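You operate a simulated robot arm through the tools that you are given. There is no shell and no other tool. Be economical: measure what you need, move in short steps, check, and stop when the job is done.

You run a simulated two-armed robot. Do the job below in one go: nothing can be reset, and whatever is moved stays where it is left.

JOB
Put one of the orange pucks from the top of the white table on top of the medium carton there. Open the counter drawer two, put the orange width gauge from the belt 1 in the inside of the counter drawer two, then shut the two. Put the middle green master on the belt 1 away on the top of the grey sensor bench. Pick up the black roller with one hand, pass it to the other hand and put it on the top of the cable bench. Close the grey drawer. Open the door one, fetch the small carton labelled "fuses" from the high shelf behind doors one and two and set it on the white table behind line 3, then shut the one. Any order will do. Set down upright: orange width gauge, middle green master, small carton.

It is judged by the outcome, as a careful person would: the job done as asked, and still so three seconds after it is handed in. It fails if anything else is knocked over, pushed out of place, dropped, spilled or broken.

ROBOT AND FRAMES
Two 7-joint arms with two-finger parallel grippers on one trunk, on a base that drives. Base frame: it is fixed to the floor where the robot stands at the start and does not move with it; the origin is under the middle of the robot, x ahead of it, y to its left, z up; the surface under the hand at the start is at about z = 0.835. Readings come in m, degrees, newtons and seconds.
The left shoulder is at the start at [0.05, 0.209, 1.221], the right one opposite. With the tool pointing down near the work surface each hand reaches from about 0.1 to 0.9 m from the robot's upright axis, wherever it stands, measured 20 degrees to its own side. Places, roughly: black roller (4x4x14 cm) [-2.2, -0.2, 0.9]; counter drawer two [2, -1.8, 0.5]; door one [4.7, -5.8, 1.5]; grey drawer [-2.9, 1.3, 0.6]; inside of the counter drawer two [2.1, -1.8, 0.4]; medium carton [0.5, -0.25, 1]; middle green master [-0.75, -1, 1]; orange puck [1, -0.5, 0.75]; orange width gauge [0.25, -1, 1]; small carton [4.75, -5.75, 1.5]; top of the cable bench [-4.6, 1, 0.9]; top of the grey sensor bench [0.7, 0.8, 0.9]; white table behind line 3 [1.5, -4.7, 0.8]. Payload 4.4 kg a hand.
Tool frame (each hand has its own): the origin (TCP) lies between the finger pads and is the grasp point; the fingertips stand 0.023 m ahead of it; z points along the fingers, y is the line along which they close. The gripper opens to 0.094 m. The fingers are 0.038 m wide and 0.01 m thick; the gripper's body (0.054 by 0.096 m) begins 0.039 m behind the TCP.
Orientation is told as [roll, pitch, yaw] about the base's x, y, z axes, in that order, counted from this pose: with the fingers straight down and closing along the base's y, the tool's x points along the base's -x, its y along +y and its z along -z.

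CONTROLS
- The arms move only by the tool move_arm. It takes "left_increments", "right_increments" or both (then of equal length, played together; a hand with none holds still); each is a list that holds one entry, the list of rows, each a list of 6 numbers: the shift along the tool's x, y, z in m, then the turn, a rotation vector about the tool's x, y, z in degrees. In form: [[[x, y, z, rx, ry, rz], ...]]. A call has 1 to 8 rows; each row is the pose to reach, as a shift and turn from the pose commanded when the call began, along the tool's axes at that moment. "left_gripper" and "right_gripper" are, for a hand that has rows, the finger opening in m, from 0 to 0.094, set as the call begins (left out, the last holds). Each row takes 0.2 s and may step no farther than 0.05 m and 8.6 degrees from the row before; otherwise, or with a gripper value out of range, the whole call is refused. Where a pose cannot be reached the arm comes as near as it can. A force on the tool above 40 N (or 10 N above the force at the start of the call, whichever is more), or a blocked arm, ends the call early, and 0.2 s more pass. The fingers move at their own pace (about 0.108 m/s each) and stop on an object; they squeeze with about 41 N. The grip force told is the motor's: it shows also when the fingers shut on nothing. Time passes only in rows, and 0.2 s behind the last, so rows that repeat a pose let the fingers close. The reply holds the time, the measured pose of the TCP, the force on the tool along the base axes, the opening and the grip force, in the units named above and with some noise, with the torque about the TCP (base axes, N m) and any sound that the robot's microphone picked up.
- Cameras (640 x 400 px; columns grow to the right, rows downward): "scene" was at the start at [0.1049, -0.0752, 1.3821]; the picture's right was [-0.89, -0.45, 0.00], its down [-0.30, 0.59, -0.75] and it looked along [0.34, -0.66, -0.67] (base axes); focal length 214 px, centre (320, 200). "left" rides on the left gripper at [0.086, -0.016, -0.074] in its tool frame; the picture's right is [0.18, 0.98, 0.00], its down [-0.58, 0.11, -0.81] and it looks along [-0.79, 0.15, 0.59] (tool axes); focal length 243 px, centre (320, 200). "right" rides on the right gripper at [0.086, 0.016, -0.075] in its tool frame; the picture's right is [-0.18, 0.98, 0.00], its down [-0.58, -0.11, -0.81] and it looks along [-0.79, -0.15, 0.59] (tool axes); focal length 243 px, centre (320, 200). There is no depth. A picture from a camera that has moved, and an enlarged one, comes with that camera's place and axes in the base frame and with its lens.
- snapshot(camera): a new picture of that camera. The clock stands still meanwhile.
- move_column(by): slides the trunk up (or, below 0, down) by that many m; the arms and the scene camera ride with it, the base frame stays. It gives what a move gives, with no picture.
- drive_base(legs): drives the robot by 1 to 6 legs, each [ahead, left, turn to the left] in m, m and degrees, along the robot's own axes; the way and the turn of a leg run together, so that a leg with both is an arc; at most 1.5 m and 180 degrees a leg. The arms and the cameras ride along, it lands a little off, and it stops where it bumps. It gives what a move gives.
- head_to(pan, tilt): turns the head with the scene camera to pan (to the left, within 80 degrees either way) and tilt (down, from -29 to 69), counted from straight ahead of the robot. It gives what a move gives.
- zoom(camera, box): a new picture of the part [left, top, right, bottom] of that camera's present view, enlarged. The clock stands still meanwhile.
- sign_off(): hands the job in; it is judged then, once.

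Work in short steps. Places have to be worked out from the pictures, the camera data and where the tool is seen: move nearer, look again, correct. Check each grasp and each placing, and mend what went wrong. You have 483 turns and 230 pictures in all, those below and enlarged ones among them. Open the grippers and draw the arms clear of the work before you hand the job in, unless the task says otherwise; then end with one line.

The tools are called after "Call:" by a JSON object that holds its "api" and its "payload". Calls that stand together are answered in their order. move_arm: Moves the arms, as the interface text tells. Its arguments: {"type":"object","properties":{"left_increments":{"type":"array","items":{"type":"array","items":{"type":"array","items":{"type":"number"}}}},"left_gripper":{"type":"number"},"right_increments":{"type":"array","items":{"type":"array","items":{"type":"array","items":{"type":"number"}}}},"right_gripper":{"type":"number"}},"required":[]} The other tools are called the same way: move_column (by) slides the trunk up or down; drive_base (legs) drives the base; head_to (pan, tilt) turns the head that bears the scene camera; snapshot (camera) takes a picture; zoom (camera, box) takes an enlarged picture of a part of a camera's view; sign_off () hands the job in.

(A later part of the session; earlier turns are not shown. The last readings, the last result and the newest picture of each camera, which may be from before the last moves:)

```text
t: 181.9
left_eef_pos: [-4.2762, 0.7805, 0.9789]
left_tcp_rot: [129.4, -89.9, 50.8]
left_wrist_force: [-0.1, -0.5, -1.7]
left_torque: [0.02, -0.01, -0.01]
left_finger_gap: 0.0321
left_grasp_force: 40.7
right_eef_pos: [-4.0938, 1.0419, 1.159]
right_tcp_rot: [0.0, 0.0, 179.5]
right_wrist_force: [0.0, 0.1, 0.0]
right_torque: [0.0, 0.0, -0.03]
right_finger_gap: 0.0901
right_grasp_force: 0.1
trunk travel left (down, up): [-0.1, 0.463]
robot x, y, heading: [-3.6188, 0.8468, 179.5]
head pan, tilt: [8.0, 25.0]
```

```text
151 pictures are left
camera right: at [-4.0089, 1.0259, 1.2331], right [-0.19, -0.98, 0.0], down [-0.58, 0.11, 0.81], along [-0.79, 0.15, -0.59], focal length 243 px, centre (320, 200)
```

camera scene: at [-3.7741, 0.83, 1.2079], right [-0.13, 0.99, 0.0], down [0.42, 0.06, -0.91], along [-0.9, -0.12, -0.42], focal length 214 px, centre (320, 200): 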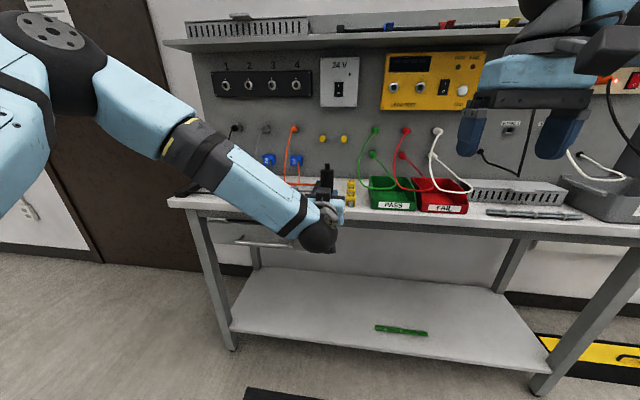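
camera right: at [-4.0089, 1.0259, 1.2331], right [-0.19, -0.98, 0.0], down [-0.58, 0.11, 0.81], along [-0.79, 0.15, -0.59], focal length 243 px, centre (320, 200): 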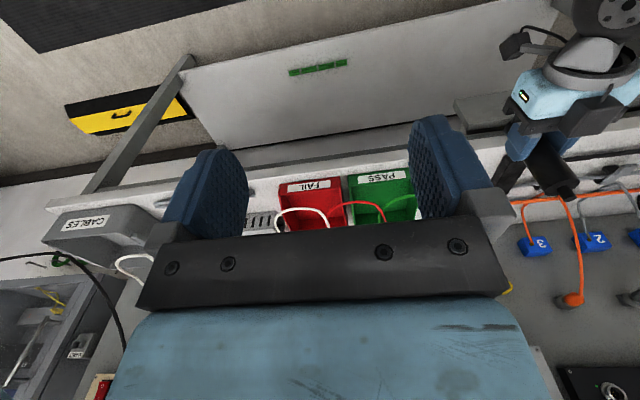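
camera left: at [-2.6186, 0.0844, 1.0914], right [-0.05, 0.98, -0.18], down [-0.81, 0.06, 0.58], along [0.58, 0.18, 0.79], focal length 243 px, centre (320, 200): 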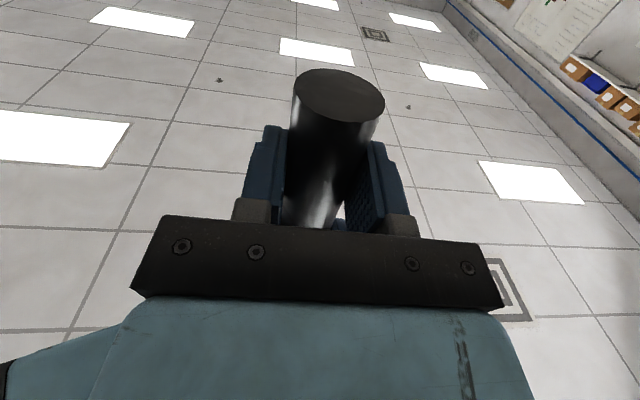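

Lined up at y≈0.78. I drive 0.135 m forward so the roller hangs over the bench's front strip.

Call:
{"api": "drive_base", "payload": {"legs": [[0.135, 0, 0]]}}

Call:
{"api": "head_to", "payload": {"pan": 8, "tilt": 35}}

Call:
{"api": "zoom", "payload": {"camera": "scene", "box": [220, 60, 420, 240]}}

Call:
{"api": "snapshot", "payload": {"camera": "left"}}

```text
t: 183.2
left_eef_pos: [-4.411, 0.783, 0.9792]
left_tcp_rot: [106.1, -89.9, 74.1]
left_wrist_force: [0.0, 0.3, -2.3]
left_torque: [-0.02, 0.02, -0.03]
left_finger_gap: 0.0322
left_grasp_force: 40.4
right_eef_pos: [-4.2291, 1.0444, 1.1593]
right_tcp_rot: [0.0, 0.1, 179.4]
right_wrist_force: [0.2, -0.1, -0.6]
right_torque: [-0.02, -0.03, 0.0]
right_finger_gap: 0.0901
right_grasp_force: 0.1
trunk travel left (down, up): [-0.1, 0.463]
robot x, y, heading: [-3.7495, 0.8436, 179.4]
head pan, tilt: [8.0, 25.0]
```

```text
t: 184.0
left_eef_pos: [-4.4112, 0.7835, 0.9795]
left_tcp_rot: [126.7, -89.9, 53.4]
left_wrist_force: [0.2, 0.4, -2.4]
left_torque: [-0.02, -0.05, -0.01]
left_finger_gap: 0.0322
left_grasp_force: 41.5
right_eef_pos: [-4.2286, 1.0444, 1.1594]
right_tcp_rot: [0.0, 0.0, 179.5]
right_wrist_force: [0.3, 0.5, 0.2]
right_torque: [0.0, 0.03, 0.03]
right_finger_gap: 0.0901
right_grasp_force: 0.1
trunk travel left (down, up): [-0.1, 0.463]
robot x, y, heading: [-3.7468, 0.8409, 179.4]
head pan, tilt: [8.0, 35.0]
```

```text
2.22 times, centred on (320, 150) of scene
camera zoom: at [-3.9043, 0.8321, 1.1923], right [-0.13, 0.99, 0.0], down [0.57, 0.07, -0.82], along [-0.81, -0.11, -0.57], focal length 477 px, centre (320, 311)
```

zoom: 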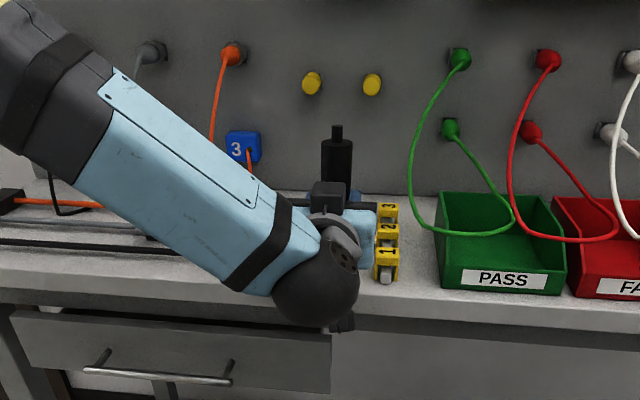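

```text
149 pictures are left
camera left: at [-4.3367, 0.801, 0.8915], right [0.0, -0.98, -0.18], down [0.81, -0.11, 0.58], along [-0.59, -0.15, 0.79], focal length 243 px, centre (320, 200)
```

left: 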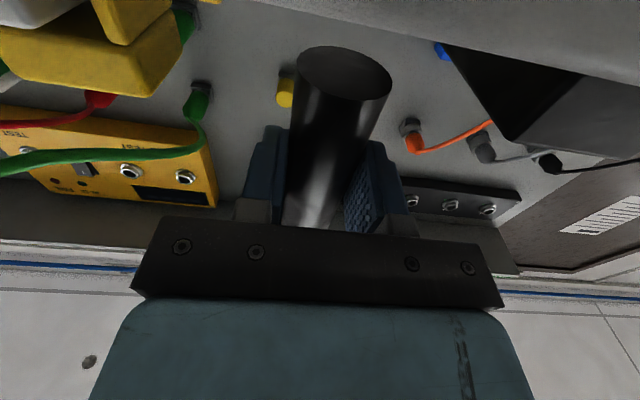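

Clear on both sides; I shift 6 mm left and lower towards the bench.

Call:
{"api": "move_arm", "payload": {"left_increments": [[[0.01, 0.006, 0, 0, 0, 0], [0.03, 0.006, 0, 0, 0, 0], [0.045, 0.006, 0, 0, 0, 0], [0.055, 0.006, 0, 0, 0, 0]]]}}

Call:
{"api": "zoom", "payload": {"camera": "scene", "box": [270, 110, 370, 200]}}

Call:
{"api": "snapshot", "payload": {"camera": "left"}}

```text
t: 184.8
left_eef_pos: [-4.4116, 0.7797, 0.9463]
left_tcp_rot: [-171.4, -88.5, -8.3]
left_wrist_force: [1.0, 2.3, 19.8]
left_torque: [-0.09, -0.06, 0.01]
left_finger_gap: 0.032
left_grasp_force: 40.8
right_eef_pos: [-4.2268, 1.0439, 1.1615]
right_tcp_rot: [0.2, 0.0, 179.2]
right_wrist_force: [-0.6, -0.4, -0.1]
right_torque: [-0.02, 0.02, 0.0]
right_finger_gap: 0.0898
right_grasp_force: 0.0
trunk travel left (down, up): [-0.1, 0.463]
robot x, y, heading: [-3.7476, 0.8419, 179.4]
head pan, tilt: [8.0, 35.0]
stopped in row 4 (left hand): the force on the tool passed its limit at 44 N (the readings are from after the stop); the commanded pose is now the measured one
```

```text
4.44 times, centred on (320, 155) of scene
camera zoom: at [-3.9029, 0.8324, 1.1927], right [-0.13, 0.99, 0.0], down [0.57, 0.07, -0.82], along [-0.81, -0.11, -0.57], focal length 953 px, centre (320, 400)
```

zoom: 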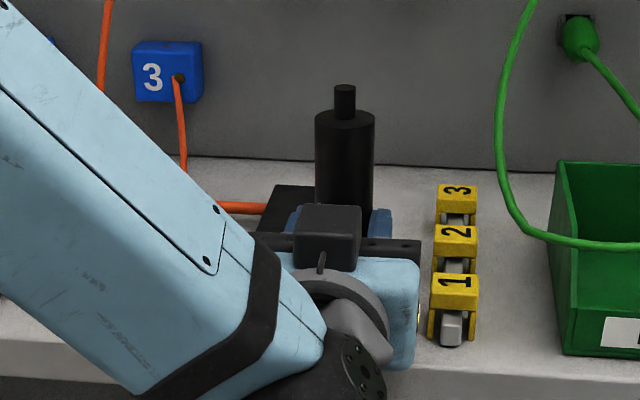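

```text
147 pictures are left
camera left: at [-4.341, 0.7975, 0.8576], right [0.0, -0.98, -0.19], down [0.82, -0.11, 0.56], along [-0.57, -0.15, 0.81], focal length 243 px, centre (320, 200)
```

left: 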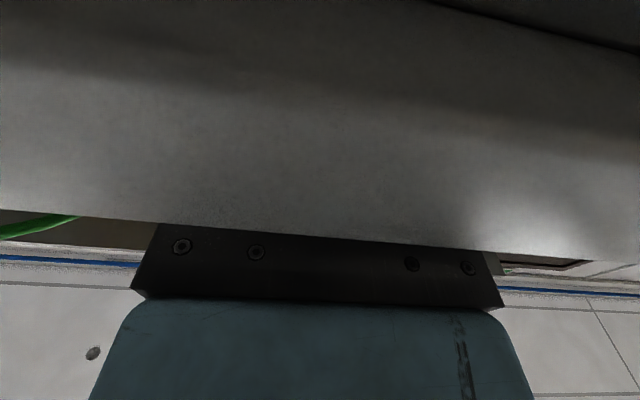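

Contact at TCP z≈0.946 with almost no torque, so the roller's base meets the bench (top ≈0.905). I ease up 1 mm, open slightly and look.

Call:
{"api": "move_arm", "payload": {"left_increments": [[[-0.001, 0, 0, 0, 0, 0], [-0.001, 0, 0, 0, 0, 0]]]}}

Call:
{"api": "move_arm", "payload": {"left_increments": [[[0, 0, 0, 0, 0, 0], [0, 0, 0, 0, 0, 0]]], "left_gripper": 0.05}}

Call:
{"api": "zoom", "payload": {"camera": "scene", "box": [270, 110, 370, 200]}}

```text
t: 185.4
left_eef_pos: [-4.4115, 0.7789, 0.9457]
left_tcp_rot: [-172.9, -88.6, -6.8]
left_wrist_force: [-8.2, 3.5, 24.9]
left_torque: [0.18, 0.35, 0.03]
left_finger_gap: 0.0321
left_grasp_force: 41.0
right_eef_pos: [-4.2264, 1.0448, 1.161]
right_tcp_rot: [0.2, -0.2, 179.3]
right_wrist_force: [-0.5, -1.9, -0.6]
right_torque: [0.03, 0.0, -0.01]
right_finger_gap: 0.0899
right_grasp_force: 0.0
trunk travel left (down, up): [-0.1, 0.463]
robot x, y, heading: [-3.7498, 0.84, 179.5]
head pan, tilt: [8.0, 35.0]
```

```text
t: 186.0
left_eef_pos: [-4.4116, 0.7783, 0.9418]
left_tcp_rot: [-176.4, -89.0, -3.3]
left_wrist_force: [1.9, 1.5, 4.7]
left_torque: [-0.11, -0.18, 0.13]
left_finger_gap: 0.0487
left_grasp_force: 0.1
right_eef_pos: [-4.2274, 1.0452, 1.1599]
right_tcp_rot: [0.0, -0.1, 179.4]
right_wrist_force: [-0.1, -0.5, -0.5]
right_torque: [-0.01, -0.01, 0.04]
right_finger_gap: 0.0902
right_grasp_force: 0.0
trunk travel left (down, up): [-0.1, 0.463]
robot x, y, heading: [-3.7486, 0.845, 179.2]
head pan, tilt: [8.0, 35.0]
```

```text
4.44 times, centred on (320, 155) of scene
camera zoom: at [-3.9036, 0.8324, 1.1922], right [-0.13, 0.99, 0.0], down [0.57, 0.07, -0.82], along [-0.81, -0.11, -0.57], focal length 953 px, centre (320, 400)
```

zoom: 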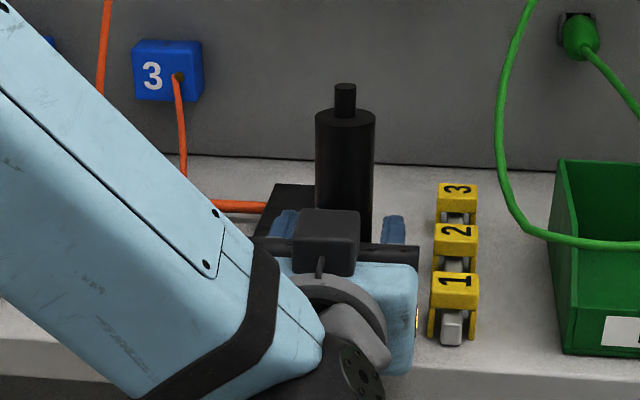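

The roller stands by itself. I retreat straight back.

Call:
{"api": "move_arm", "payload": {"left_increments": [[[0, 0, -0.01, 0, 0, 0], [0, 0, -0.025, 0, 0, 0], [0, 0, -0.045, 0, 0, 0], [0, 0, -0.07, 0, 0, 0]]]}}

Call:
{"api": "drive_base", "payload": {"legs": [[-0.3, 0, 0]]}}

Call:
{"api": "zoom", "payload": {"camera": "scene", "box": [220, 60, 420, 210]}}

```text
t: 187.0
left_eef_pos: [-4.3414, 0.7792, 0.9433]
left_tcp_rot: [-174.9, -88.9, -5.0]
left_wrist_force: [0.4, 0.0, -0.2]
left_torque: [-0.01, 0.02, 0.02]
left_finger_gap: 0.0502
left_grasp_force: 0.0
right_eef_pos: [-4.2286, 1.0443, 1.1585]
right_tcp_rot: [0.0, 0.0, 179.4]
right_wrist_force: [-1.2, -0.9, 0.3]
right_torque: [0.02, 0.03, 0.01]
right_finger_gap: 0.0899
right_grasp_force: 0.1
trunk travel left (down, up): [-0.1, 0.463]
robot x, y, heading: [-3.749, 0.8444, 179.6]
head pan, tilt: [8.0, 35.0]
```

```text
t: 189.0
left_eef_pos: [-4.0498, 0.7796, 0.9444]
left_tcp_rot: [-173.5, -88.9, -6.6]
left_wrist_force: [0.3, 0.5, -0.7]
left_torque: [-0.01, -0.01, 0.0]
left_finger_gap: 0.0499
left_grasp_force: 0.0
right_eef_pos: [-3.933, 1.0438, 1.1593]
right_tcp_rot: [0.0, 0.0, 179.1]
right_wrist_force: [0.7, 0.1, 0.0]
right_torque: [0.0, 0.01, 0.01]
right_finger_gap: 0.0899
right_grasp_force: 0.1
trunk travel left (down, up): [-0.1, 0.463]
robot x, y, heading: [-3.4569, 0.8387, 178.9]
head pan, tilt: [8.0, 35.0]
```

```text
2.67 times, centred on (320, 135) of scene
camera zoom: at [-3.6097, 0.8292, 1.1923], right [-0.12, 0.99, 0.0], down [0.57, 0.07, -0.82], along [-0.81, -0.1, -0.57], focal length 572 px, centre (320, 373)
```

zoom: 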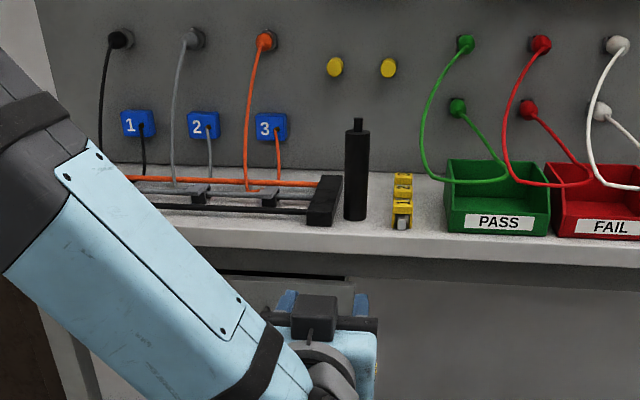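

The roller stands on the cable bench. I raise the trunk and turn the left hand back down.

Call:
{"api": "move_column", "payload": {"by": 0.2}}

Call:
{"api": "move_arm", "payload": {"left_increments": [[[-0.015, 0, 0, 0, 8.5, 0], [-0.03, 0, 0, 0, 17, 0], [-0.045, 0, 0, 0, 25.5, 0], [-0.06, 0, 0, 0, 34, 0], [-0.075, 0, 0, 0, 42.5, 0], [-0.09, 0, 0, 0, 51, 0], [-0.105, 0, 0, 0, 59.5, 0], [-0.12, 0, 0, 0, 68, 0]]]}}

Call:
{"api": "move_arm", "payload": {"left_increments": [[[0, 0, 0, 0, 7, 0], [0.02, 0, 0, 0, 14, 0], [0.06, 0, 0, 0, 20.9, 0], [0.1, 0, 0, 0, 20.9, 0], [0.14, 0, 0, 0, 20.9, 0], [0.18, 0, 0, 0, 20.9, 0]]]}}

```text
t: 191.2
left_eef_pos: [-4.049, 0.779, 1.143]
left_tcp_rot: [-173.6, -89.1, -6.4]
left_wrist_force: [0.2, 0.3, -0.8]
left_torque: [0.01, -0.01, 0.01]
left_finger_gap: 0.05
left_grasp_force: 0.1
right_eef_pos: [-3.9338, 1.0432, 1.3591]
right_tcp_rot: [0.0, 0.1, 179.1]
right_wrist_force: [-0.3, 0.0, -0.7]
right_torque: [0.0, -0.01, 0.01]
right_finger_gap: 0.0898
right_grasp_force: 0.2
trunk travel left (down, up): [-0.3, 0.263]
robot x, y, heading: [-3.4566, 0.8384, 179.2]
head pan, tilt: [8.0, 35.0]
```

```text
t: 193.0
left_eef_pos: [-4.0455, 0.7812, 1.2623]
left_tcp_rot: [-0.2, -22.9, 179.9]
left_wrist_force: [0.1, -0.8, -0.4]
left_torque: [0.01, 0.0, -0.01]
left_finger_gap: 0.0502
left_grasp_force: 0.2
right_eef_pos: [-3.9335, 1.0436, 1.359]
right_tcp_rot: [0.1, 0.0, 179.0]
right_wrist_force: [0.1, -0.1, 0.6]
right_torque: [-0.01, -0.01, -0.03]
right_finger_gap: 0.09
right_grasp_force: 0.1
trunk travel left (down, up): [-0.3, 0.263]
robot x, y, heading: [-3.4585, 0.8376, 179.1]
head pan, tilt: [8.0, 35.0]
```

```text
t: 194.4
left_eef_pos: [-3.8806, 0.7771, 1.1921]
left_tcp_rot: [-0.1, -2.2, 180.0]
left_wrist_force: [0.4, 0.0, 0.3]
left_torque: [0.02, 0.03, 0.0]
left_finger_gap: 0.05
left_grasp_force: 0.1
right_eef_pos: [-3.9325, 1.0428, 1.3591]
right_tcp_rot: [-0.1, 0.0, 179.1]
right_wrist_force: [-0.1, 0.3, 0.1]
right_torque: [0.01, -0.03, 0.01]
right_finger_gap: 0.09
right_grasp_force: 0.1
trunk travel left (down, up): [-0.3, 0.263]
robot x, y, heading: [-3.4546, 0.8422, 179.1]
head pan, tilt: [8.0, 35.0]
```

I straighten the left hand and drive back up the aisle towards belt 1.

Call:
{"api": "move_arm", "payload": {"left_increments": [[[0, 0, -0.04, 0, 2.2, 0], [0, 0, -0.08, 0, 2.2, 0], [0, 0, -0.11, 0, 2.2, 0]]]}}

Call:
{"api": "drive_base", "payload": {"legs": [[0, 0, 90], [0, 0, 90]]}}

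Call:
{"api": "head_to", "payload": {"pan": 0, "tilt": 30}}

Call:
{"api": "snapshot", "payload": {"camera": "scene"}}

```text
t: 195.2
left_eef_pos: [-3.8773, 0.7777, 1.303]
left_tcp_rot: [-0.1, 0.0, 179.9]
left_wrist_force: [-0.4, -0.1, -0.2]
left_torque: [0.0, -0.04, 0.01]
left_finger_gap: 0.0501
left_grasp_force: 0.0
right_eef_pos: [-3.9325, 1.0422, 1.3589]
right_tcp_rot: [0.0, 0.0, 179.2]
right_wrist_force: [0.2, -0.4, -0.1]
right_torque: [0.01, -0.03, 0.0]
right_finger_gap: 0.0899
right_grasp_force: 0.1
trunk travel left (down, up): [-0.3, 0.263]
robot x, y, heading: [-3.4573, 0.843, 179.1]
head pan, tilt: [8.0, 35.0]
```

```text
t: 203.3
left_eef_pos: [-3.0336, 0.9143, 1.3024]
left_tcp_rot: [-0.1, -0.1, 1.4]
left_wrist_force: [-0.2, 0.3, -0.5]
left_torque: [0.03, 0.02, -0.02]
left_finger_gap: 0.05
left_grasp_force: 0.1
right_eef_pos: [-2.9706, 0.6487, 1.3594]
right_tcp_rot: [0.1, 0.0, 0.5]
right_wrist_force: [0.2, 0.1, -0.9]
right_torque: [-0.02, -0.04, 0.01]
right_finger_gap: 0.0899
right_grasp_force: 0.1
trunk travel left (down, up): [-0.3, 0.263]
robot x, y, heading: [-3.4515, 0.8381, 0.7]
head pan, tilt: [8.0, 35.0]
```

```text
t: 204.0
left_eef_pos: [-3.0336, 0.9129, 1.303]
left_tcp_rot: [-0.1, 0.1, 1.3]
left_wrist_force: [0.2, 0.6, 0.4]
left_torque: [0.03, 0.0, -0.01]
left_finger_gap: 0.05
left_grasp_force: 0.1
right_eef_pos: [-2.9711, 0.649, 1.3593]
right_tcp_rot: [0.0, 0.1, 0.6]
right_wrist_force: [-0.5, -0.5, 0.2]
right_torque: [-0.02, 0.0, 0.02]
right_finger_gap: 0.0899
right_grasp_force: 0.1
trunk travel left (down, up): [-0.3, 0.263]
robot x, y, heading: [-3.453, 0.8401, 0.5]
head pan, tilt: [0.0, 30.0]
```

```text
144 pictures are left
camera scene: at [-3.2976, 0.8409, 1.4], right [0.01, -1.0, 0.0], down [-0.5, -0.01, -0.87], along [0.87, 0.01, -0.5], focal length 214 px, centre (320, 200)
```

scene: 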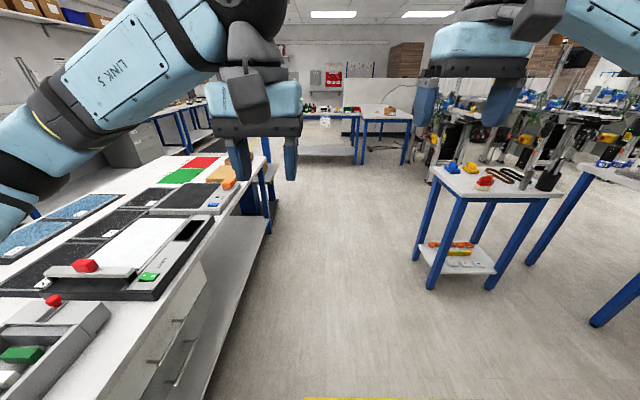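

I go along the aisle centre and then turn right to face belt 1 at x≈-0.05.

Call:
{"api": "drive_base", "payload": {"legs": [[0.1, -0.18, 0], [1.3, 0, 0], [1.2, -0.1, 0], [0, 0, -90]]}}

Call:
{"api": "snapshot", "payload": {"camera": "scene"}}

```text
t: 221.8
left_eef_pos: [-0.8046, 0.1159, 1.3028]
left_tcp_rot: [-0.1, 0.1, -90.6]
left_wrist_force: [0.0, -0.6, 0.0]
left_torque: [0.0, 0.0, -0.03]
left_finger_gap: 0.0497
left_grasp_force: 0.0
right_eef_pos: [-1.0699, 0.0623, 1.359]
right_tcp_rot: [0.0, 0.0, -91.3]
right_wrist_force: [-0.3, -1.3, 0.4]
right_torque: [0.03, 0.03, -0.02]
right_finger_gap: 0.0899
right_grasp_force: 0.0
trunk travel left (down, up): [-0.3, 0.263]
robot x, y, heading: [-0.86, 0.5382, -91.4]
head pan, tilt: [0.0, 30.0]
```

```text
143 pictures are left
camera scene: at [-0.8673, 0.3807, 1.4], right [-1.0, 0.02, 0.0], down [0.01, 0.5, -0.87], along [-0.02, -0.87, -0.5], focal length 214 px, centre (320, 200)
```

scene: 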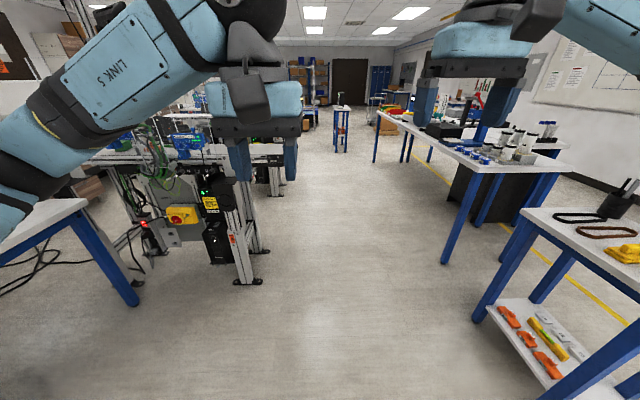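

I move diagonally to stand in front of the gauge.

Call:
{"api": "drive_base", "payload": {"legs": [[0.7, 0.8, 1.4]]}}

Call:
{"api": "head_to", "payload": {"pan": 0, "tilt": 40}}

Call:
{"api": "snapshot", "payload": {"camera": "scene"}}

Call:
{"api": "snapshot", "payload": {"camera": "left"}}

```text
t: 229.2
left_eef_pos: [-0.025, -0.5991, 1.3024]
left_tcp_rot: [0.0, -0.1, -91.0]
left_wrist_force: [0.2, -0.3, -0.3]
left_torque: [-0.02, 0.03, 0.01]
left_finger_gap: 0.0499
left_grasp_force: 0.0
right_eef_pos: [-0.2936, -0.6501, 1.3601]
right_tcp_rot: [-0.1, 0.0, -91.9]
right_wrist_force: [-0.2, -0.3, 0.0]
right_torque: [0.01, -0.04, 0.0]
right_finger_gap: 0.0898
right_grasp_force: 0.0
trunk travel left (down, up): [-0.3, 0.263]
robot x, y, heading: [-0.0777, -0.1765, -91.6]
head pan, tilt: [0.0, 30.0]
```

```text
t: 230.0
left_eef_pos: [-0.0255, -0.5986, 1.3031]
left_tcp_rot: [-0.1, 0.1, -91.2]
left_wrist_force: [0.2, 1.1, 0.0]
left_torque: [-0.02, -0.02, -0.02]
left_finger_gap: 0.0504
left_grasp_force: 0.0
right_eef_pos: [-0.2921, -0.6491, 1.3596]
right_tcp_rot: [0.0, 0.0, -92.0]
right_wrist_force: [0.4, 0.0, -0.5]
right_torque: [-0.03, 0.0, 0.02]
right_finger_gap: 0.09
right_grasp_force: 0.0
trunk travel left (down, up): [-0.3, 0.263]
robot x, y, heading: [-0.0824, -0.1758, -91.9]
head pan, tilt: [0.0, 40.0]
```

```text
142 pictures are left
camera scene: at [-0.0871, -0.3274, 1.3847], right [-1.0, 0.03, 0.0], down [0.02, 0.64, -0.77], along [-0.02, -0.77, -0.64], focal length 214 px, centre (320, 200)
```

scene: 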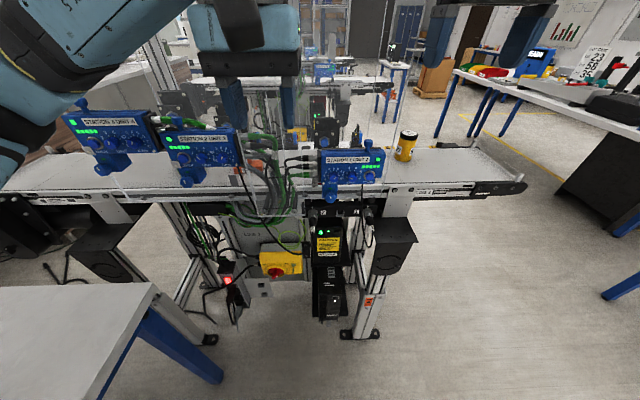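

```text
141 pictures are left
camera left: at [-0.0418, -0.5102, 1.3766], right [0.99, 0.17, 0.0], down [0.1, -0.58, 0.81], along [0.13, -0.79, -0.59], focal length 243 px, centre (320, 200)
```

left: 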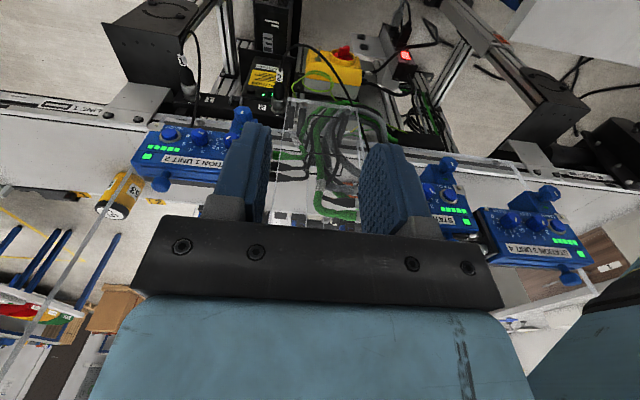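

The gauge is hidden behind the hand. I move the left hand aside and zoom in on the belt between the units.

Call:
{"api": "move_arm", "payload": {"left_increments": [[[0.02, 0.04, 0, 0, 0, 0], [0.04, 0.08, 0, 0, 0, 0], [0.06, 0.12, 0, 0, 0, 0], [0.08, 0.16, 0, 0, 0, 0], [0.1, 0.2, 0, 0, 0, 0], [0.1, 0.24, 0, 0, 0, 0]]], "left_gripper": 0.094}}

Call:
{"api": "zoom", "payload": {"camera": "scene", "box": [180, 90, 340, 220]}}

Call:
{"api": "snapshot", "payload": {"camera": "left"}}

Call:
{"api": "snapshot", "payload": {"camera": "right"}}

```text
t: 231.4
left_eef_pos: [0.215, -0.5006, 1.3039]
left_tcp_rot: [-0.2, 0.0, -91.0]
left_wrist_force: [-0.7, 0.3, 0.6]
left_torque: [-0.02, 0.01, -0.01]
left_finger_gap: 0.094
left_grasp_force: 0.1
right_eef_pos: [-0.2904, -0.6485, 1.3598]
right_tcp_rot: [0.0, -0.1, -91.9]
right_wrist_force: [0.0, -0.4, 0.4]
right_torque: [0.0, 0.01, 0.01]
right_finger_gap: 0.09
right_grasp_force: 0.1
trunk travel left (down, up): [-0.3, 0.263]
robot x, y, heading: [-0.0817, -0.1722, -91.7]
head pan, tilt: [0.0, 40.0]
```

```text
3.08 times, centred on (260, 155) of scene
camera zoom: at [-0.0852, -0.3262, 1.3849], right [-1.0, 0.03, 0.0], down [0.02, 0.64, -0.77], along [-0.03, -0.77, -0.64], focal length 660 px, centre (505, 338)
```

zoom: 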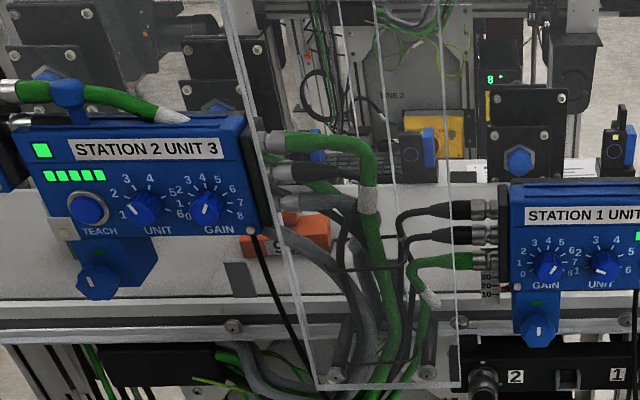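

```text
139 pictures are left
camera left: at [0.2, -0.4123, 1.3777], right [0.99, 0.16, 0.0], down [0.1, -0.58, 0.81], along [0.13, -0.8, -0.59], focal length 243 px, centre (320, 200)
```

left: 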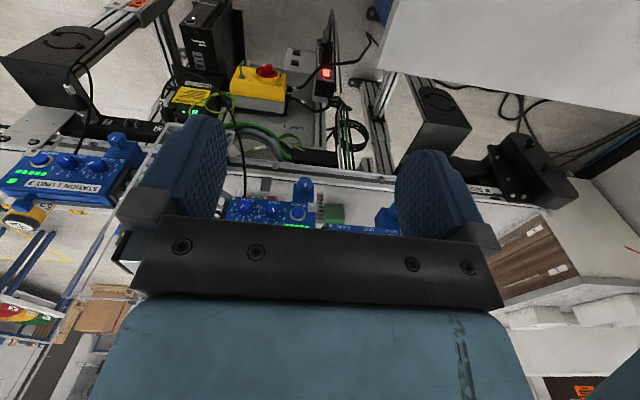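

```text
138 pictures are left
camera right: at [-0.2724, -0.5612, 1.434], right [0.98, -0.22, 0.0], down [-0.13, -0.58, 0.81], along [-0.17, -0.79, -0.59], focal length 243 px, centre (320, 200)
```

right: 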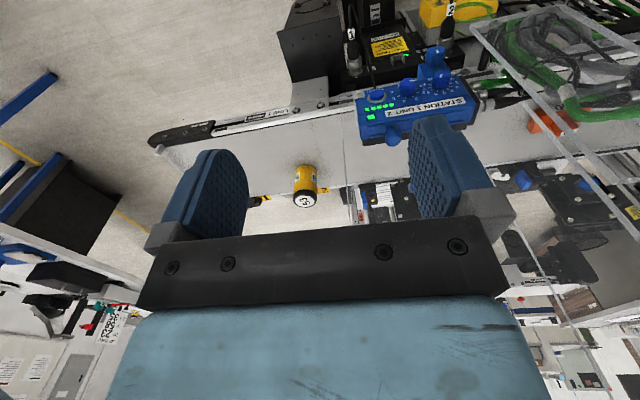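

The gauge is at about [0.11,-0.935,1.03], behind the units, with an acrylic pane in front. I look at the pane's extent with a lower tilt.

Call:
{"api": "head_to", "payload": {"pan": 10, "tilt": 10}}

Call:
{"api": "snapshot", "payload": {"camera": "scene"}}

Call:
{"api": "zoom", "payload": {"camera": "right", "box": [400, 0, 640, 240]}}

```text
t: 232.3
left_eef_pos: [0.2127, -0.5012, 1.3041]
left_tcp_rot: [-0.1, 0.0, -91.0]
left_wrist_force: [1.0, -0.6, -0.2]
left_torque: [-0.01, -0.01, -0.02]
left_finger_gap: 0.0942
left_grasp_force: 0.0
right_eef_pos: [-0.292, -0.6492, 1.3585]
right_tcp_rot: [-0.1, 0.0, -91.9]
right_wrist_force: [0.6, -0.2, -0.9]
right_torque: [0.02, 0.01, 0.0]
right_finger_gap: 0.0902
right_grasp_force: 0.1
trunk travel left (down, up): [-0.3, 0.263]
robot x, y, heading: [-0.082, -0.174, -91.8]
head pan, tilt: [10.0, 10.0]
```

```text
137 pictures are left
camera scene: at [-0.071, -0.3343, 1.4323], right [-0.99, -0.14, 0.0], down [-0.02, 0.17, -0.98], along [0.14, -0.97, -0.17], focal length 214 px, centre (320, 200)
```

scene: 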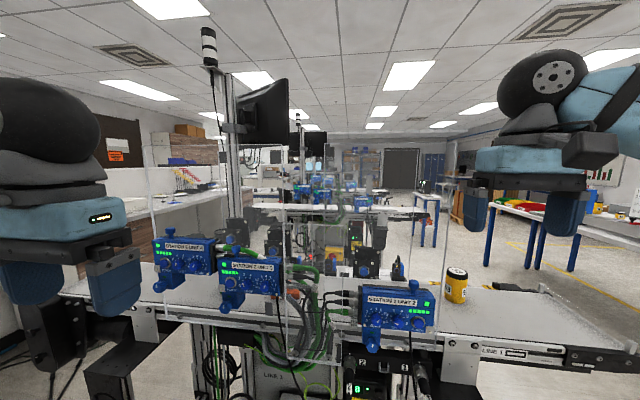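

```text
1.67 times, centred on (520, 120) of right
camera zoom: at [-0.2742, -0.5624, 1.4333], right [0.98, -0.22, 0.0], down [-0.13, -0.58, 0.81], along [-0.17, -0.79, -0.59], focal length 404 px, centre (-13, 333)
```

zoom: 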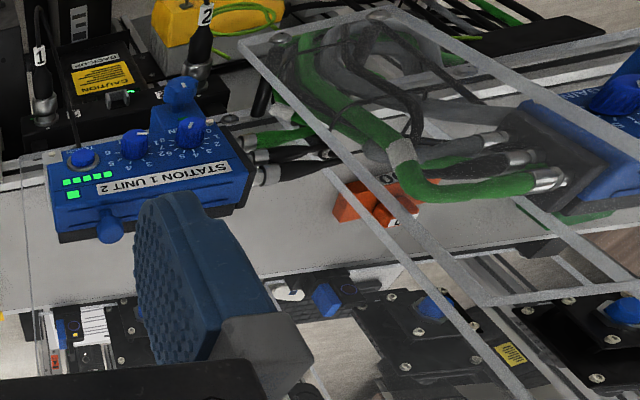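

Call:
{"api": "zoom", "payload": {"camera": "scene", "box": [130, 120, 330, 380]}}

Call:
{"api": "zoom", "payload": {"camera": "scene", "box": [260, 140, 480, 380]}}

```text
1.54 times, centred on (230, 250) of scene
camera zoom: at [-0.071, -0.3343, 1.4323], right [-0.99, -0.14, 0.0], down [-0.02, 0.17, -0.98], along [0.14, -0.97, -0.17], focal length 330 px, centre (458, 123)
```

zoom: 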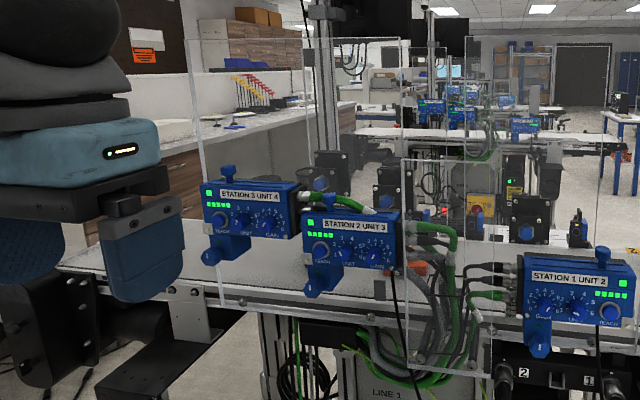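

```text
1.67 times, centred on (370, 260) of scene
camera zoom: at [-0.071, -0.3343, 1.4323], right [-0.99, -0.14, 0.0], down [-0.02, 0.17, -0.98], along [0.14, -0.97, -0.17], focal length 358 px, centre (237, 100)
```

zoom: 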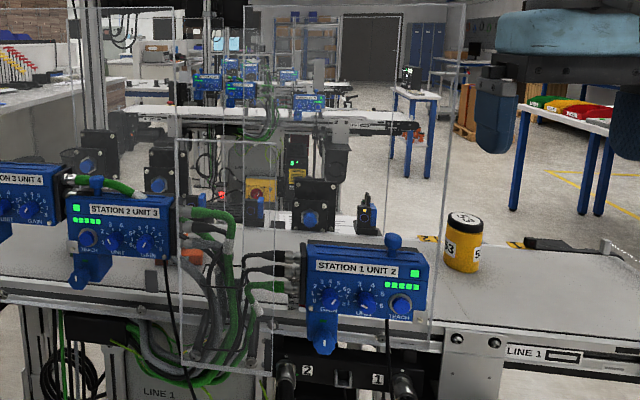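

The tall acrylic guards (to z≈1.47) stand at y≈-0.843 in front of the gauge, so I must reach it from the far side of belt 1. I tuck the arms and drive round the belt's right end.

Call:
{"api": "move_arm", "payload": {"left_increments": [[[0.0, -0.04, 0, 0, 0, 0], [0.0, -0.08, 0, 0, 0, 0], [0.0, -0.12, 0, 0, 0, 0], [0.0, -0.16, 0, 0, 0, 0]]], "right_increments": [[[0.04, 0.01, 0, 0, 0, 0], [0.08, 0.02, 0, 0, 0, 0], [0.11, 0.03, 0, 0, 0, 0], [0.14, 0.04, 0, 0, 0, 0]]]}}

Call:
{"api": "drive_base", "payload": {"legs": [[-0.3, 0, 0], [0, -1.15, 1.7], [1.3, 0, 0]]}}

Call:
{"api": "head_to", "payload": {"pan": 60, "tilt": 30}}

Call:
{"api": "snapshot", "payload": {"camera": "scene"}}

Call:
{"api": "head_to", "payload": {"pan": 0, "tilt": 25}}

Call:
{"api": "snapshot", "payload": {"camera": "scene"}}

```text
t: 233.3
left_eef_pos: [0.0498, -0.4963, 1.303]
left_tcp_rot: [0.0, 0.1, -91.0]
left_wrist_force: [-1.0, -0.4, -0.1]
left_torque: [0.01, -0.01, 0.03]
left_finger_gap: 0.094
left_grasp_force: 0.2
right_eef_pos: [-0.2518, -0.5098, 1.3601]
right_tcp_rot: [0.1, 0.1, -91.7]
right_wrist_force: [0.4, 0.0, 0.4]
right_torque: [0.0, -0.03, 0.0]
right_finger_gap: 0.09
right_grasp_force: 0.1
trunk travel left (down, up): [-0.3, 0.263]
robot x, y, heading: [-0.0815, -0.1754, -91.8]
head pan, tilt: [10.0, 10.0]
```

```text
t: 251.6
left_eef_pos: [-1.0874, -1.4964, 1.3028]
left_tcp_rot: [-0.1, 0.0, -89.0]
left_wrist_force: [0.8, 0.5, 0.8]
left_torque: [-0.02, 0.03, 0.01]
left_finger_gap: 0.0941
left_grasp_force: 0.0
right_eef_pos: [-1.3874, -1.5205, 1.359]
right_tcp_rot: [0.0, 0.0, -89.8]
right_wrist_force: [0.5, -0.4, 1.2]
right_torque: [0.02, -0.01, -0.02]
right_finger_gap: 0.0898
right_grasp_force: 0.0
trunk travel left (down, up): [-0.3, 0.263]
robot x, y, heading: [-1.2309, -1.1791, -89.5]
head pan, tilt: [10.0, 10.0]
```

```text
t: 252.8
left_eef_pos: [-1.0862, -1.4976, 1.3028]
left_tcp_rot: [-0.1, 0.1, -88.9]
left_wrist_force: [0.4, -0.2, 0.8]
left_torque: [0.01, -0.01, -0.02]
left_finger_gap: 0.094
left_grasp_force: 0.1
right_eef_pos: [-1.3869, -1.5249, 1.357]
right_tcp_rot: [-0.2, 0.1, -90.4]
right_wrist_force: [-24.5, -98.4, -73.3]
right_torque: [0.05, 0.45, -0.62]
right_finger_gap: 0.0898
right_grasp_force: 0.1
trunk travel left (down, up): [-0.3, 0.263]
robot x, y, heading: [-1.2312, -1.1802, -90.0]
head pan, tilt: [60.0, 30.0]
```

```text
133 pictures are left
camera scene: at [-1.189, -1.3303, 1.4177], right [-0.89, -0.45, 0.0], down [-0.15, 0.29, -0.95], along [0.43, -0.84, -0.33], focal length 214 px, centre (320, 200)
```

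scene: 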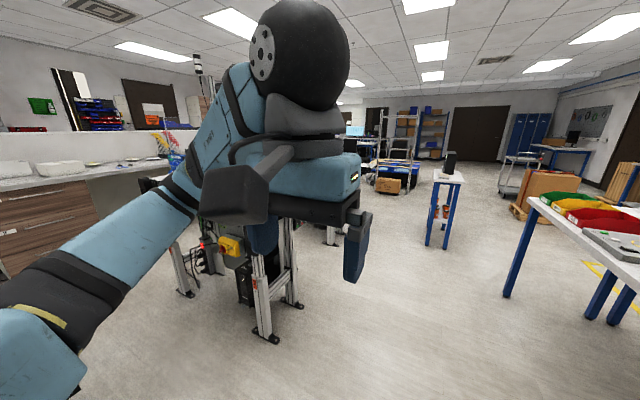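

```text
t: 254.1
left_eef_pos: [-1.0856, -1.4967, 1.3034]
left_tcp_rot: [0.0, 0.1, -89.0]
left_wrist_force: [0.7, -0.5, 0.3]
left_torque: [-0.02, 0.03, 0.02]
left_finger_gap: 0.094
left_grasp_force: 0.0
right_eef_pos: [-1.3866, -1.5191, 1.36]
right_tcp_rot: [0.2, -0.1, -89.7]
right_wrist_force: [-0.3, 0.6, -0.1]
right_torque: [0.0, 0.02, 0.02]
right_finger_gap: 0.09
right_grasp_force: 0.1
trunk travel left (down, up): [-0.3, 0.263]
robot x, y, heading: [-1.2303, -1.1809, -90.0]
head pan, tilt: [0.0, 25.0]
```

```text
132 pictures are left
camera scene: at [-1.2308, -1.339, 1.408], right [-1.0, 0.0, 0.0], down [0.0, 0.42, -0.91], along [0.0, -0.91, -0.42], focal length 214 px, centre (320, 200)
```

scene: 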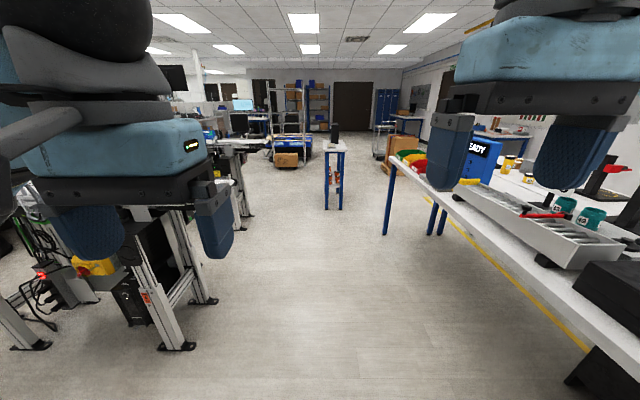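

A brief force on the right hand came from the turning head brushing it; I move the hands forward a bit, then drive to the gap between lines 1 and 2 and face +x.

Call:
{"api": "move_arm", "payload": {"left_increments": [[[-0.04, 0, 0, 0, 0, 0], [-0.08, 0, 0, 0, 0, 0]]], "right_increments": [[[-0.04, -0.0, 0.02, 0, 0, 0], [-0.08, -0.0, 0.04, 0, 0, 0]]]}}

Call:
{"api": "drive_base", "payload": {"legs": [[0.45, 0, 0], [0, 0, 90]]}}

Call:
{"api": "snapshot", "payload": {"camera": "scene"}}

```text
t: 254.7
left_eef_pos: [-1.0839, -1.5785, 1.2978]
left_tcp_rot: [-0.1, 0.1, -89.0]
left_wrist_force: [0.7, -0.4, -0.5]
left_torque: [0.05, 0.0, 0.02]
left_finger_gap: 0.0939
left_grasp_force: 0.1
right_eef_pos: [-1.3891, -1.6014, 1.3199]
right_tcp_rot: [0.0, 0.0, -89.8]
right_wrist_force: [-0.5, 0.0, 0.0]
right_torque: [0.0, -0.01, -0.03]
right_finger_gap: 0.0899
right_grasp_force: 0.1
trunk travel left (down, up): [-0.3, 0.263]
robot x, y, heading: [-1.2289, -1.1786, -90.0]
head pan, tilt: [0.0, 25.0]
```

```text
t: 261.3
left_eef_pos: [-0.8384, -1.4649, 1.2976]
left_tcp_rot: [-0.1, 0.0, 2.8]
left_wrist_force: [-0.9, 0.0, -0.5]
left_torque: [0.0, 0.0, -0.02]
left_finger_gap: 0.0941
left_grasp_force: 0.0
right_eef_pos: [-0.8047, -1.768, 1.3203]
right_tcp_rot: [0.1, 0.0, 2.0]
right_wrist_force: [0.9, -0.1, 0.7]
right_torque: [0.03, 0.0, 0.03]
right_finger_gap: 0.09
right_grasp_force: 0.0
trunk travel left (down, up): [-0.3, 0.263]
robot x, y, heading: [-1.2323, -1.6209, 1.9]
head pan, tilt: [0.0, 25.0]
```

```text
131 pictures are left
camera scene: at [-1.0726, -1.6184, 1.408], right [0.04, -1.0, 0.0], down [-0.42, -0.01, -0.91], along [0.91, 0.03, -0.42], focal length 214 px, centre (320, 200)
```

scene: 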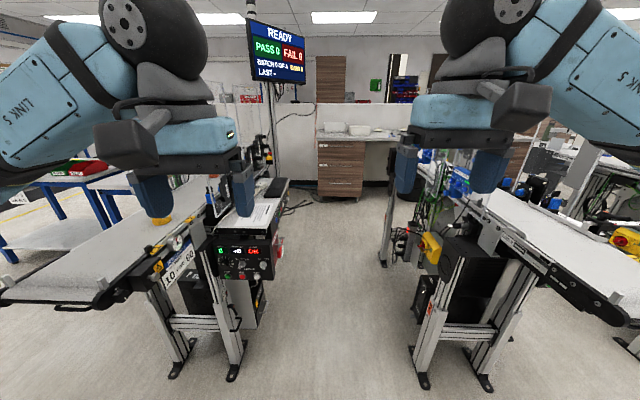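

The aisle between lines 1 and 2 leads to the counter with the drawers. I zoom to judge its width.

Call:
{"api": "zoom", "payload": {"camera": "scene", "box": [140, 140, 340, 400]}}

Call:
{"api": "zoom", "payload": {"camera": "scene", "box": [300, 100, 540, 400]}}

```text
1.54 times, centred on (240, 270) of scene
camera zoom: at [-1.0726, -1.6184, 1.408], right [0.04, -1.0, 0.0], down [-0.42, -0.01, -0.91], along [0.91, 0.03, -0.42], focal length 330 px, centre (443, 92)
```

zoom: 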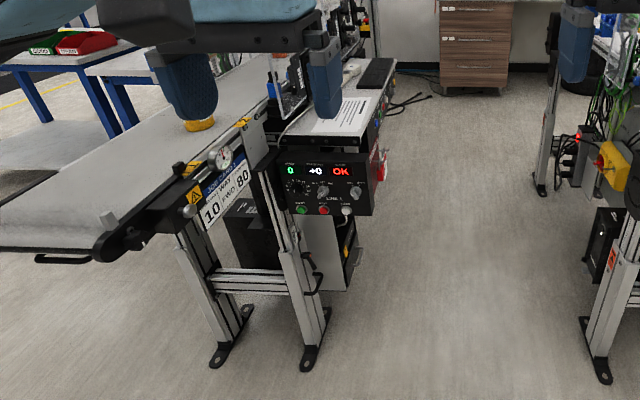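

```text
1.33 times, centred on (420, 250) of scene
camera zoom: at [-1.0726, -1.6184, 1.408], right [0.04, -1.0, 0.0], down [-0.42, -0.01, -0.91], along [0.91, 0.03, -0.42], focal length 286 px, centre (187, 133)
```

zoom: 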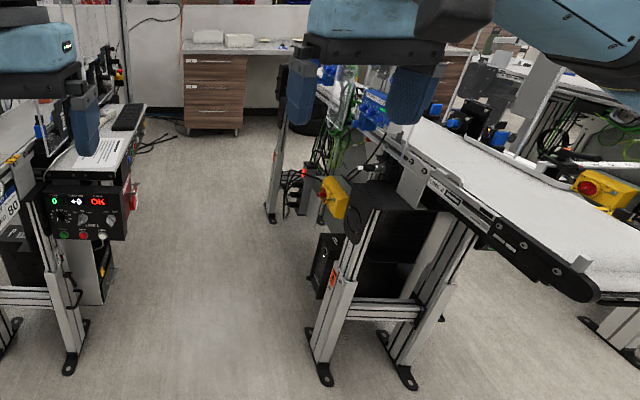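

The corridor at the console is roughly y −1.45…−2.05. I look down at my own base to judge its width.

Call:
{"api": "head_to", "payload": {"pan": 0, "tilt": 69}}

Call:
{"api": "snapshot", "payload": {"camera": "scene"}}

Call:
{"api": "head_to", "payload": {"pan": 60, "tilt": 69}}

Call:
{"api": "snapshot", "payload": {"camera": "scene"}}

```text
t: 262.4
left_eef_pos: [-0.8374, -1.4652, 1.2982]
left_tcp_rot: [-0.1, 0.0, 2.8]
left_wrist_force: [-0.9, -0.3, 0.5]
left_torque: [-0.01, -0.01, 0.02]
left_finger_gap: 0.0938
left_grasp_force: 0.0
right_eef_pos: [-0.8045, -1.7679, 1.3208]
right_tcp_rot: [0.1, -0.1, 2.1]
right_wrist_force: [-0.1, -0.3, -1.0]
right_torque: [0.0, 0.03, -0.03]
right_finger_gap: 0.0899
right_grasp_force: 0.0
trunk travel left (down, up): [-0.3, 0.263]
robot x, y, heading: [-1.2295, -1.6246, 2.0]
head pan, tilt: [0.0, 68.8]
```

```text
128 pictures are left
camera scene: at [-1.1087, -1.6197, 1.3486], right [0.04, -1.0, 0.0], down [-0.93, -0.03, -0.36], along [0.36, 0.01, -0.93], focal length 214 px, centre (320, 200)
```

scene: 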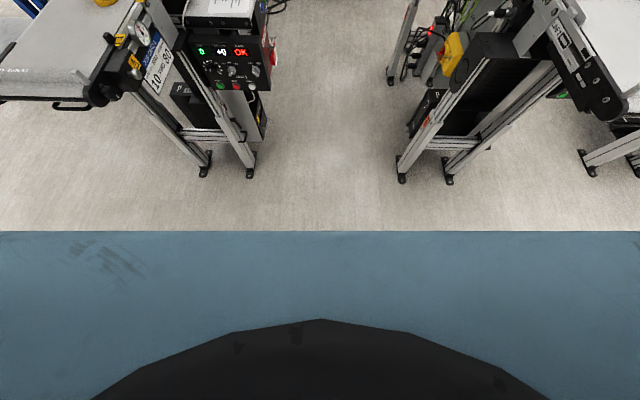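

```text
t: 263.7
left_eef_pos: [-0.8391, -1.4644, 1.2983]
left_tcp_rot: [-0.1, 0.0, 2.8]
left_wrist_force: [0.3, -0.7, 0.3]
left_torque: [0.02, -0.03, 0.02]
left_finger_gap: 0.0938
left_grasp_force: 0.0
right_eef_pos: [-0.805, -1.7684, 1.3206]
right_tcp_rot: [0.1, 0.0, 2.0]
right_wrist_force: [-0.9, -0.2, -0.5]
right_torque: [0.01, -0.01, 0.0]
right_finger_gap: 0.0898
right_grasp_force: 0.0
trunk travel left (down, up): [-0.3, 0.263]
robot x, y, heading: [-1.2304, -1.6223, 2.2]
head pan, tilt: [60.0, 68.8]
```

```text
127 pictures are left
camera scene: at [-1.1384, -1.5724, 1.3486], right [0.88, -0.47, 0.0], down [-0.44, -0.82, -0.36], along [0.17, 0.32, -0.93], focal length 214 px, centre (320, 200)
```

scene: 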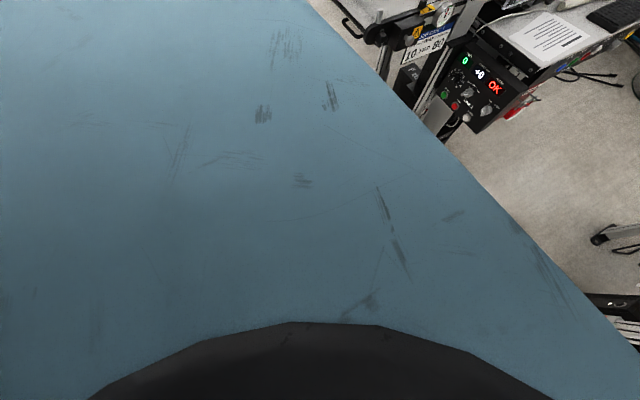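

I centre on the corridor (y≈-1.74), advance a little and re-measure.

Call:
{"api": "drive_base", "payload": {"legs": [[0.25, -0.12, -2]]}}

Call:
{"api": "head_to", "payload": {"pan": 0, "tilt": 40}}

Call:
{"api": "snapshot", "payload": {"camera": "scene"}}

```text
t: 265.6
left_eef_pos: [-0.5867, -1.5924, 1.2971]
left_tcp_rot: [-0.1, 0.1, 0.8]
left_wrist_force: [0.8, -0.5, -0.2]
left_torque: [0.0, -0.01, 0.03]
left_finger_gap: 0.094
left_grasp_force: 0.1
right_eef_pos: [-0.5647, -1.8975, 1.3212]
right_tcp_rot: [0.1, 0.0, 0.0]
right_wrist_force: [0.5, 0.4, 0.4]
right_torque: [0.0, 0.01, -0.01]
right_finger_gap: 0.0899
right_grasp_force: 0.2
trunk travel left (down, up): [-0.3, 0.263]
robot x, y, heading: [-0.9885, -1.7381, -0.1]
head pan, tilt: [60.0, 68.8]
```

```text
t: 266.9
left_eef_pos: [-0.5873, -1.5927, 1.2993]
left_tcp_rot: [-0.1, 0.0, 0.8]
left_wrist_force: [-0.2, 0.0, 0.8]
left_torque: [0.0, -0.01, 0.01]
left_finger_gap: 0.0942
left_grasp_force: 0.1
right_eef_pos: [-0.5659, -1.8974, 1.3215]
right_tcp_rot: [0.1, 0.0, 0.0]
right_wrist_force: [-0.4, 0.2, -0.6]
right_torque: [-0.02, 0.04, -0.01]
right_finger_gap: 0.09
right_grasp_force: 0.0
trunk travel left (down, up): [-0.3, 0.263]
robot x, y, heading: [-0.9873, -1.7371, -0.2]
head pan, tilt: [0.0, 40.0]
```

```text
126 pictures are left
camera scene: at [-0.8339, -1.738, 1.3847], right [0.0, -1.0, 0.0], down [-0.64, 0.0, -0.77], along [0.77, 0.0, -0.64], focal length 214 px, centre (320, 200)
```

scene: 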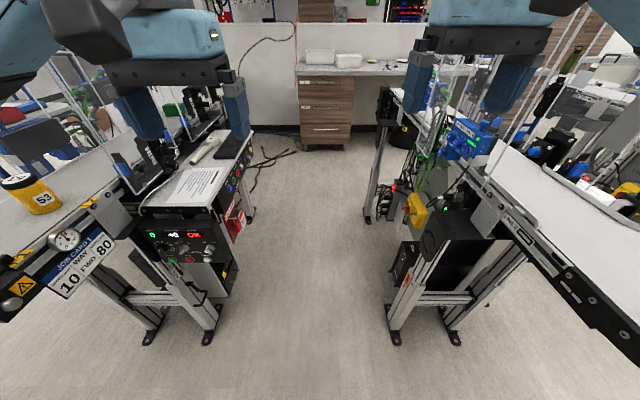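

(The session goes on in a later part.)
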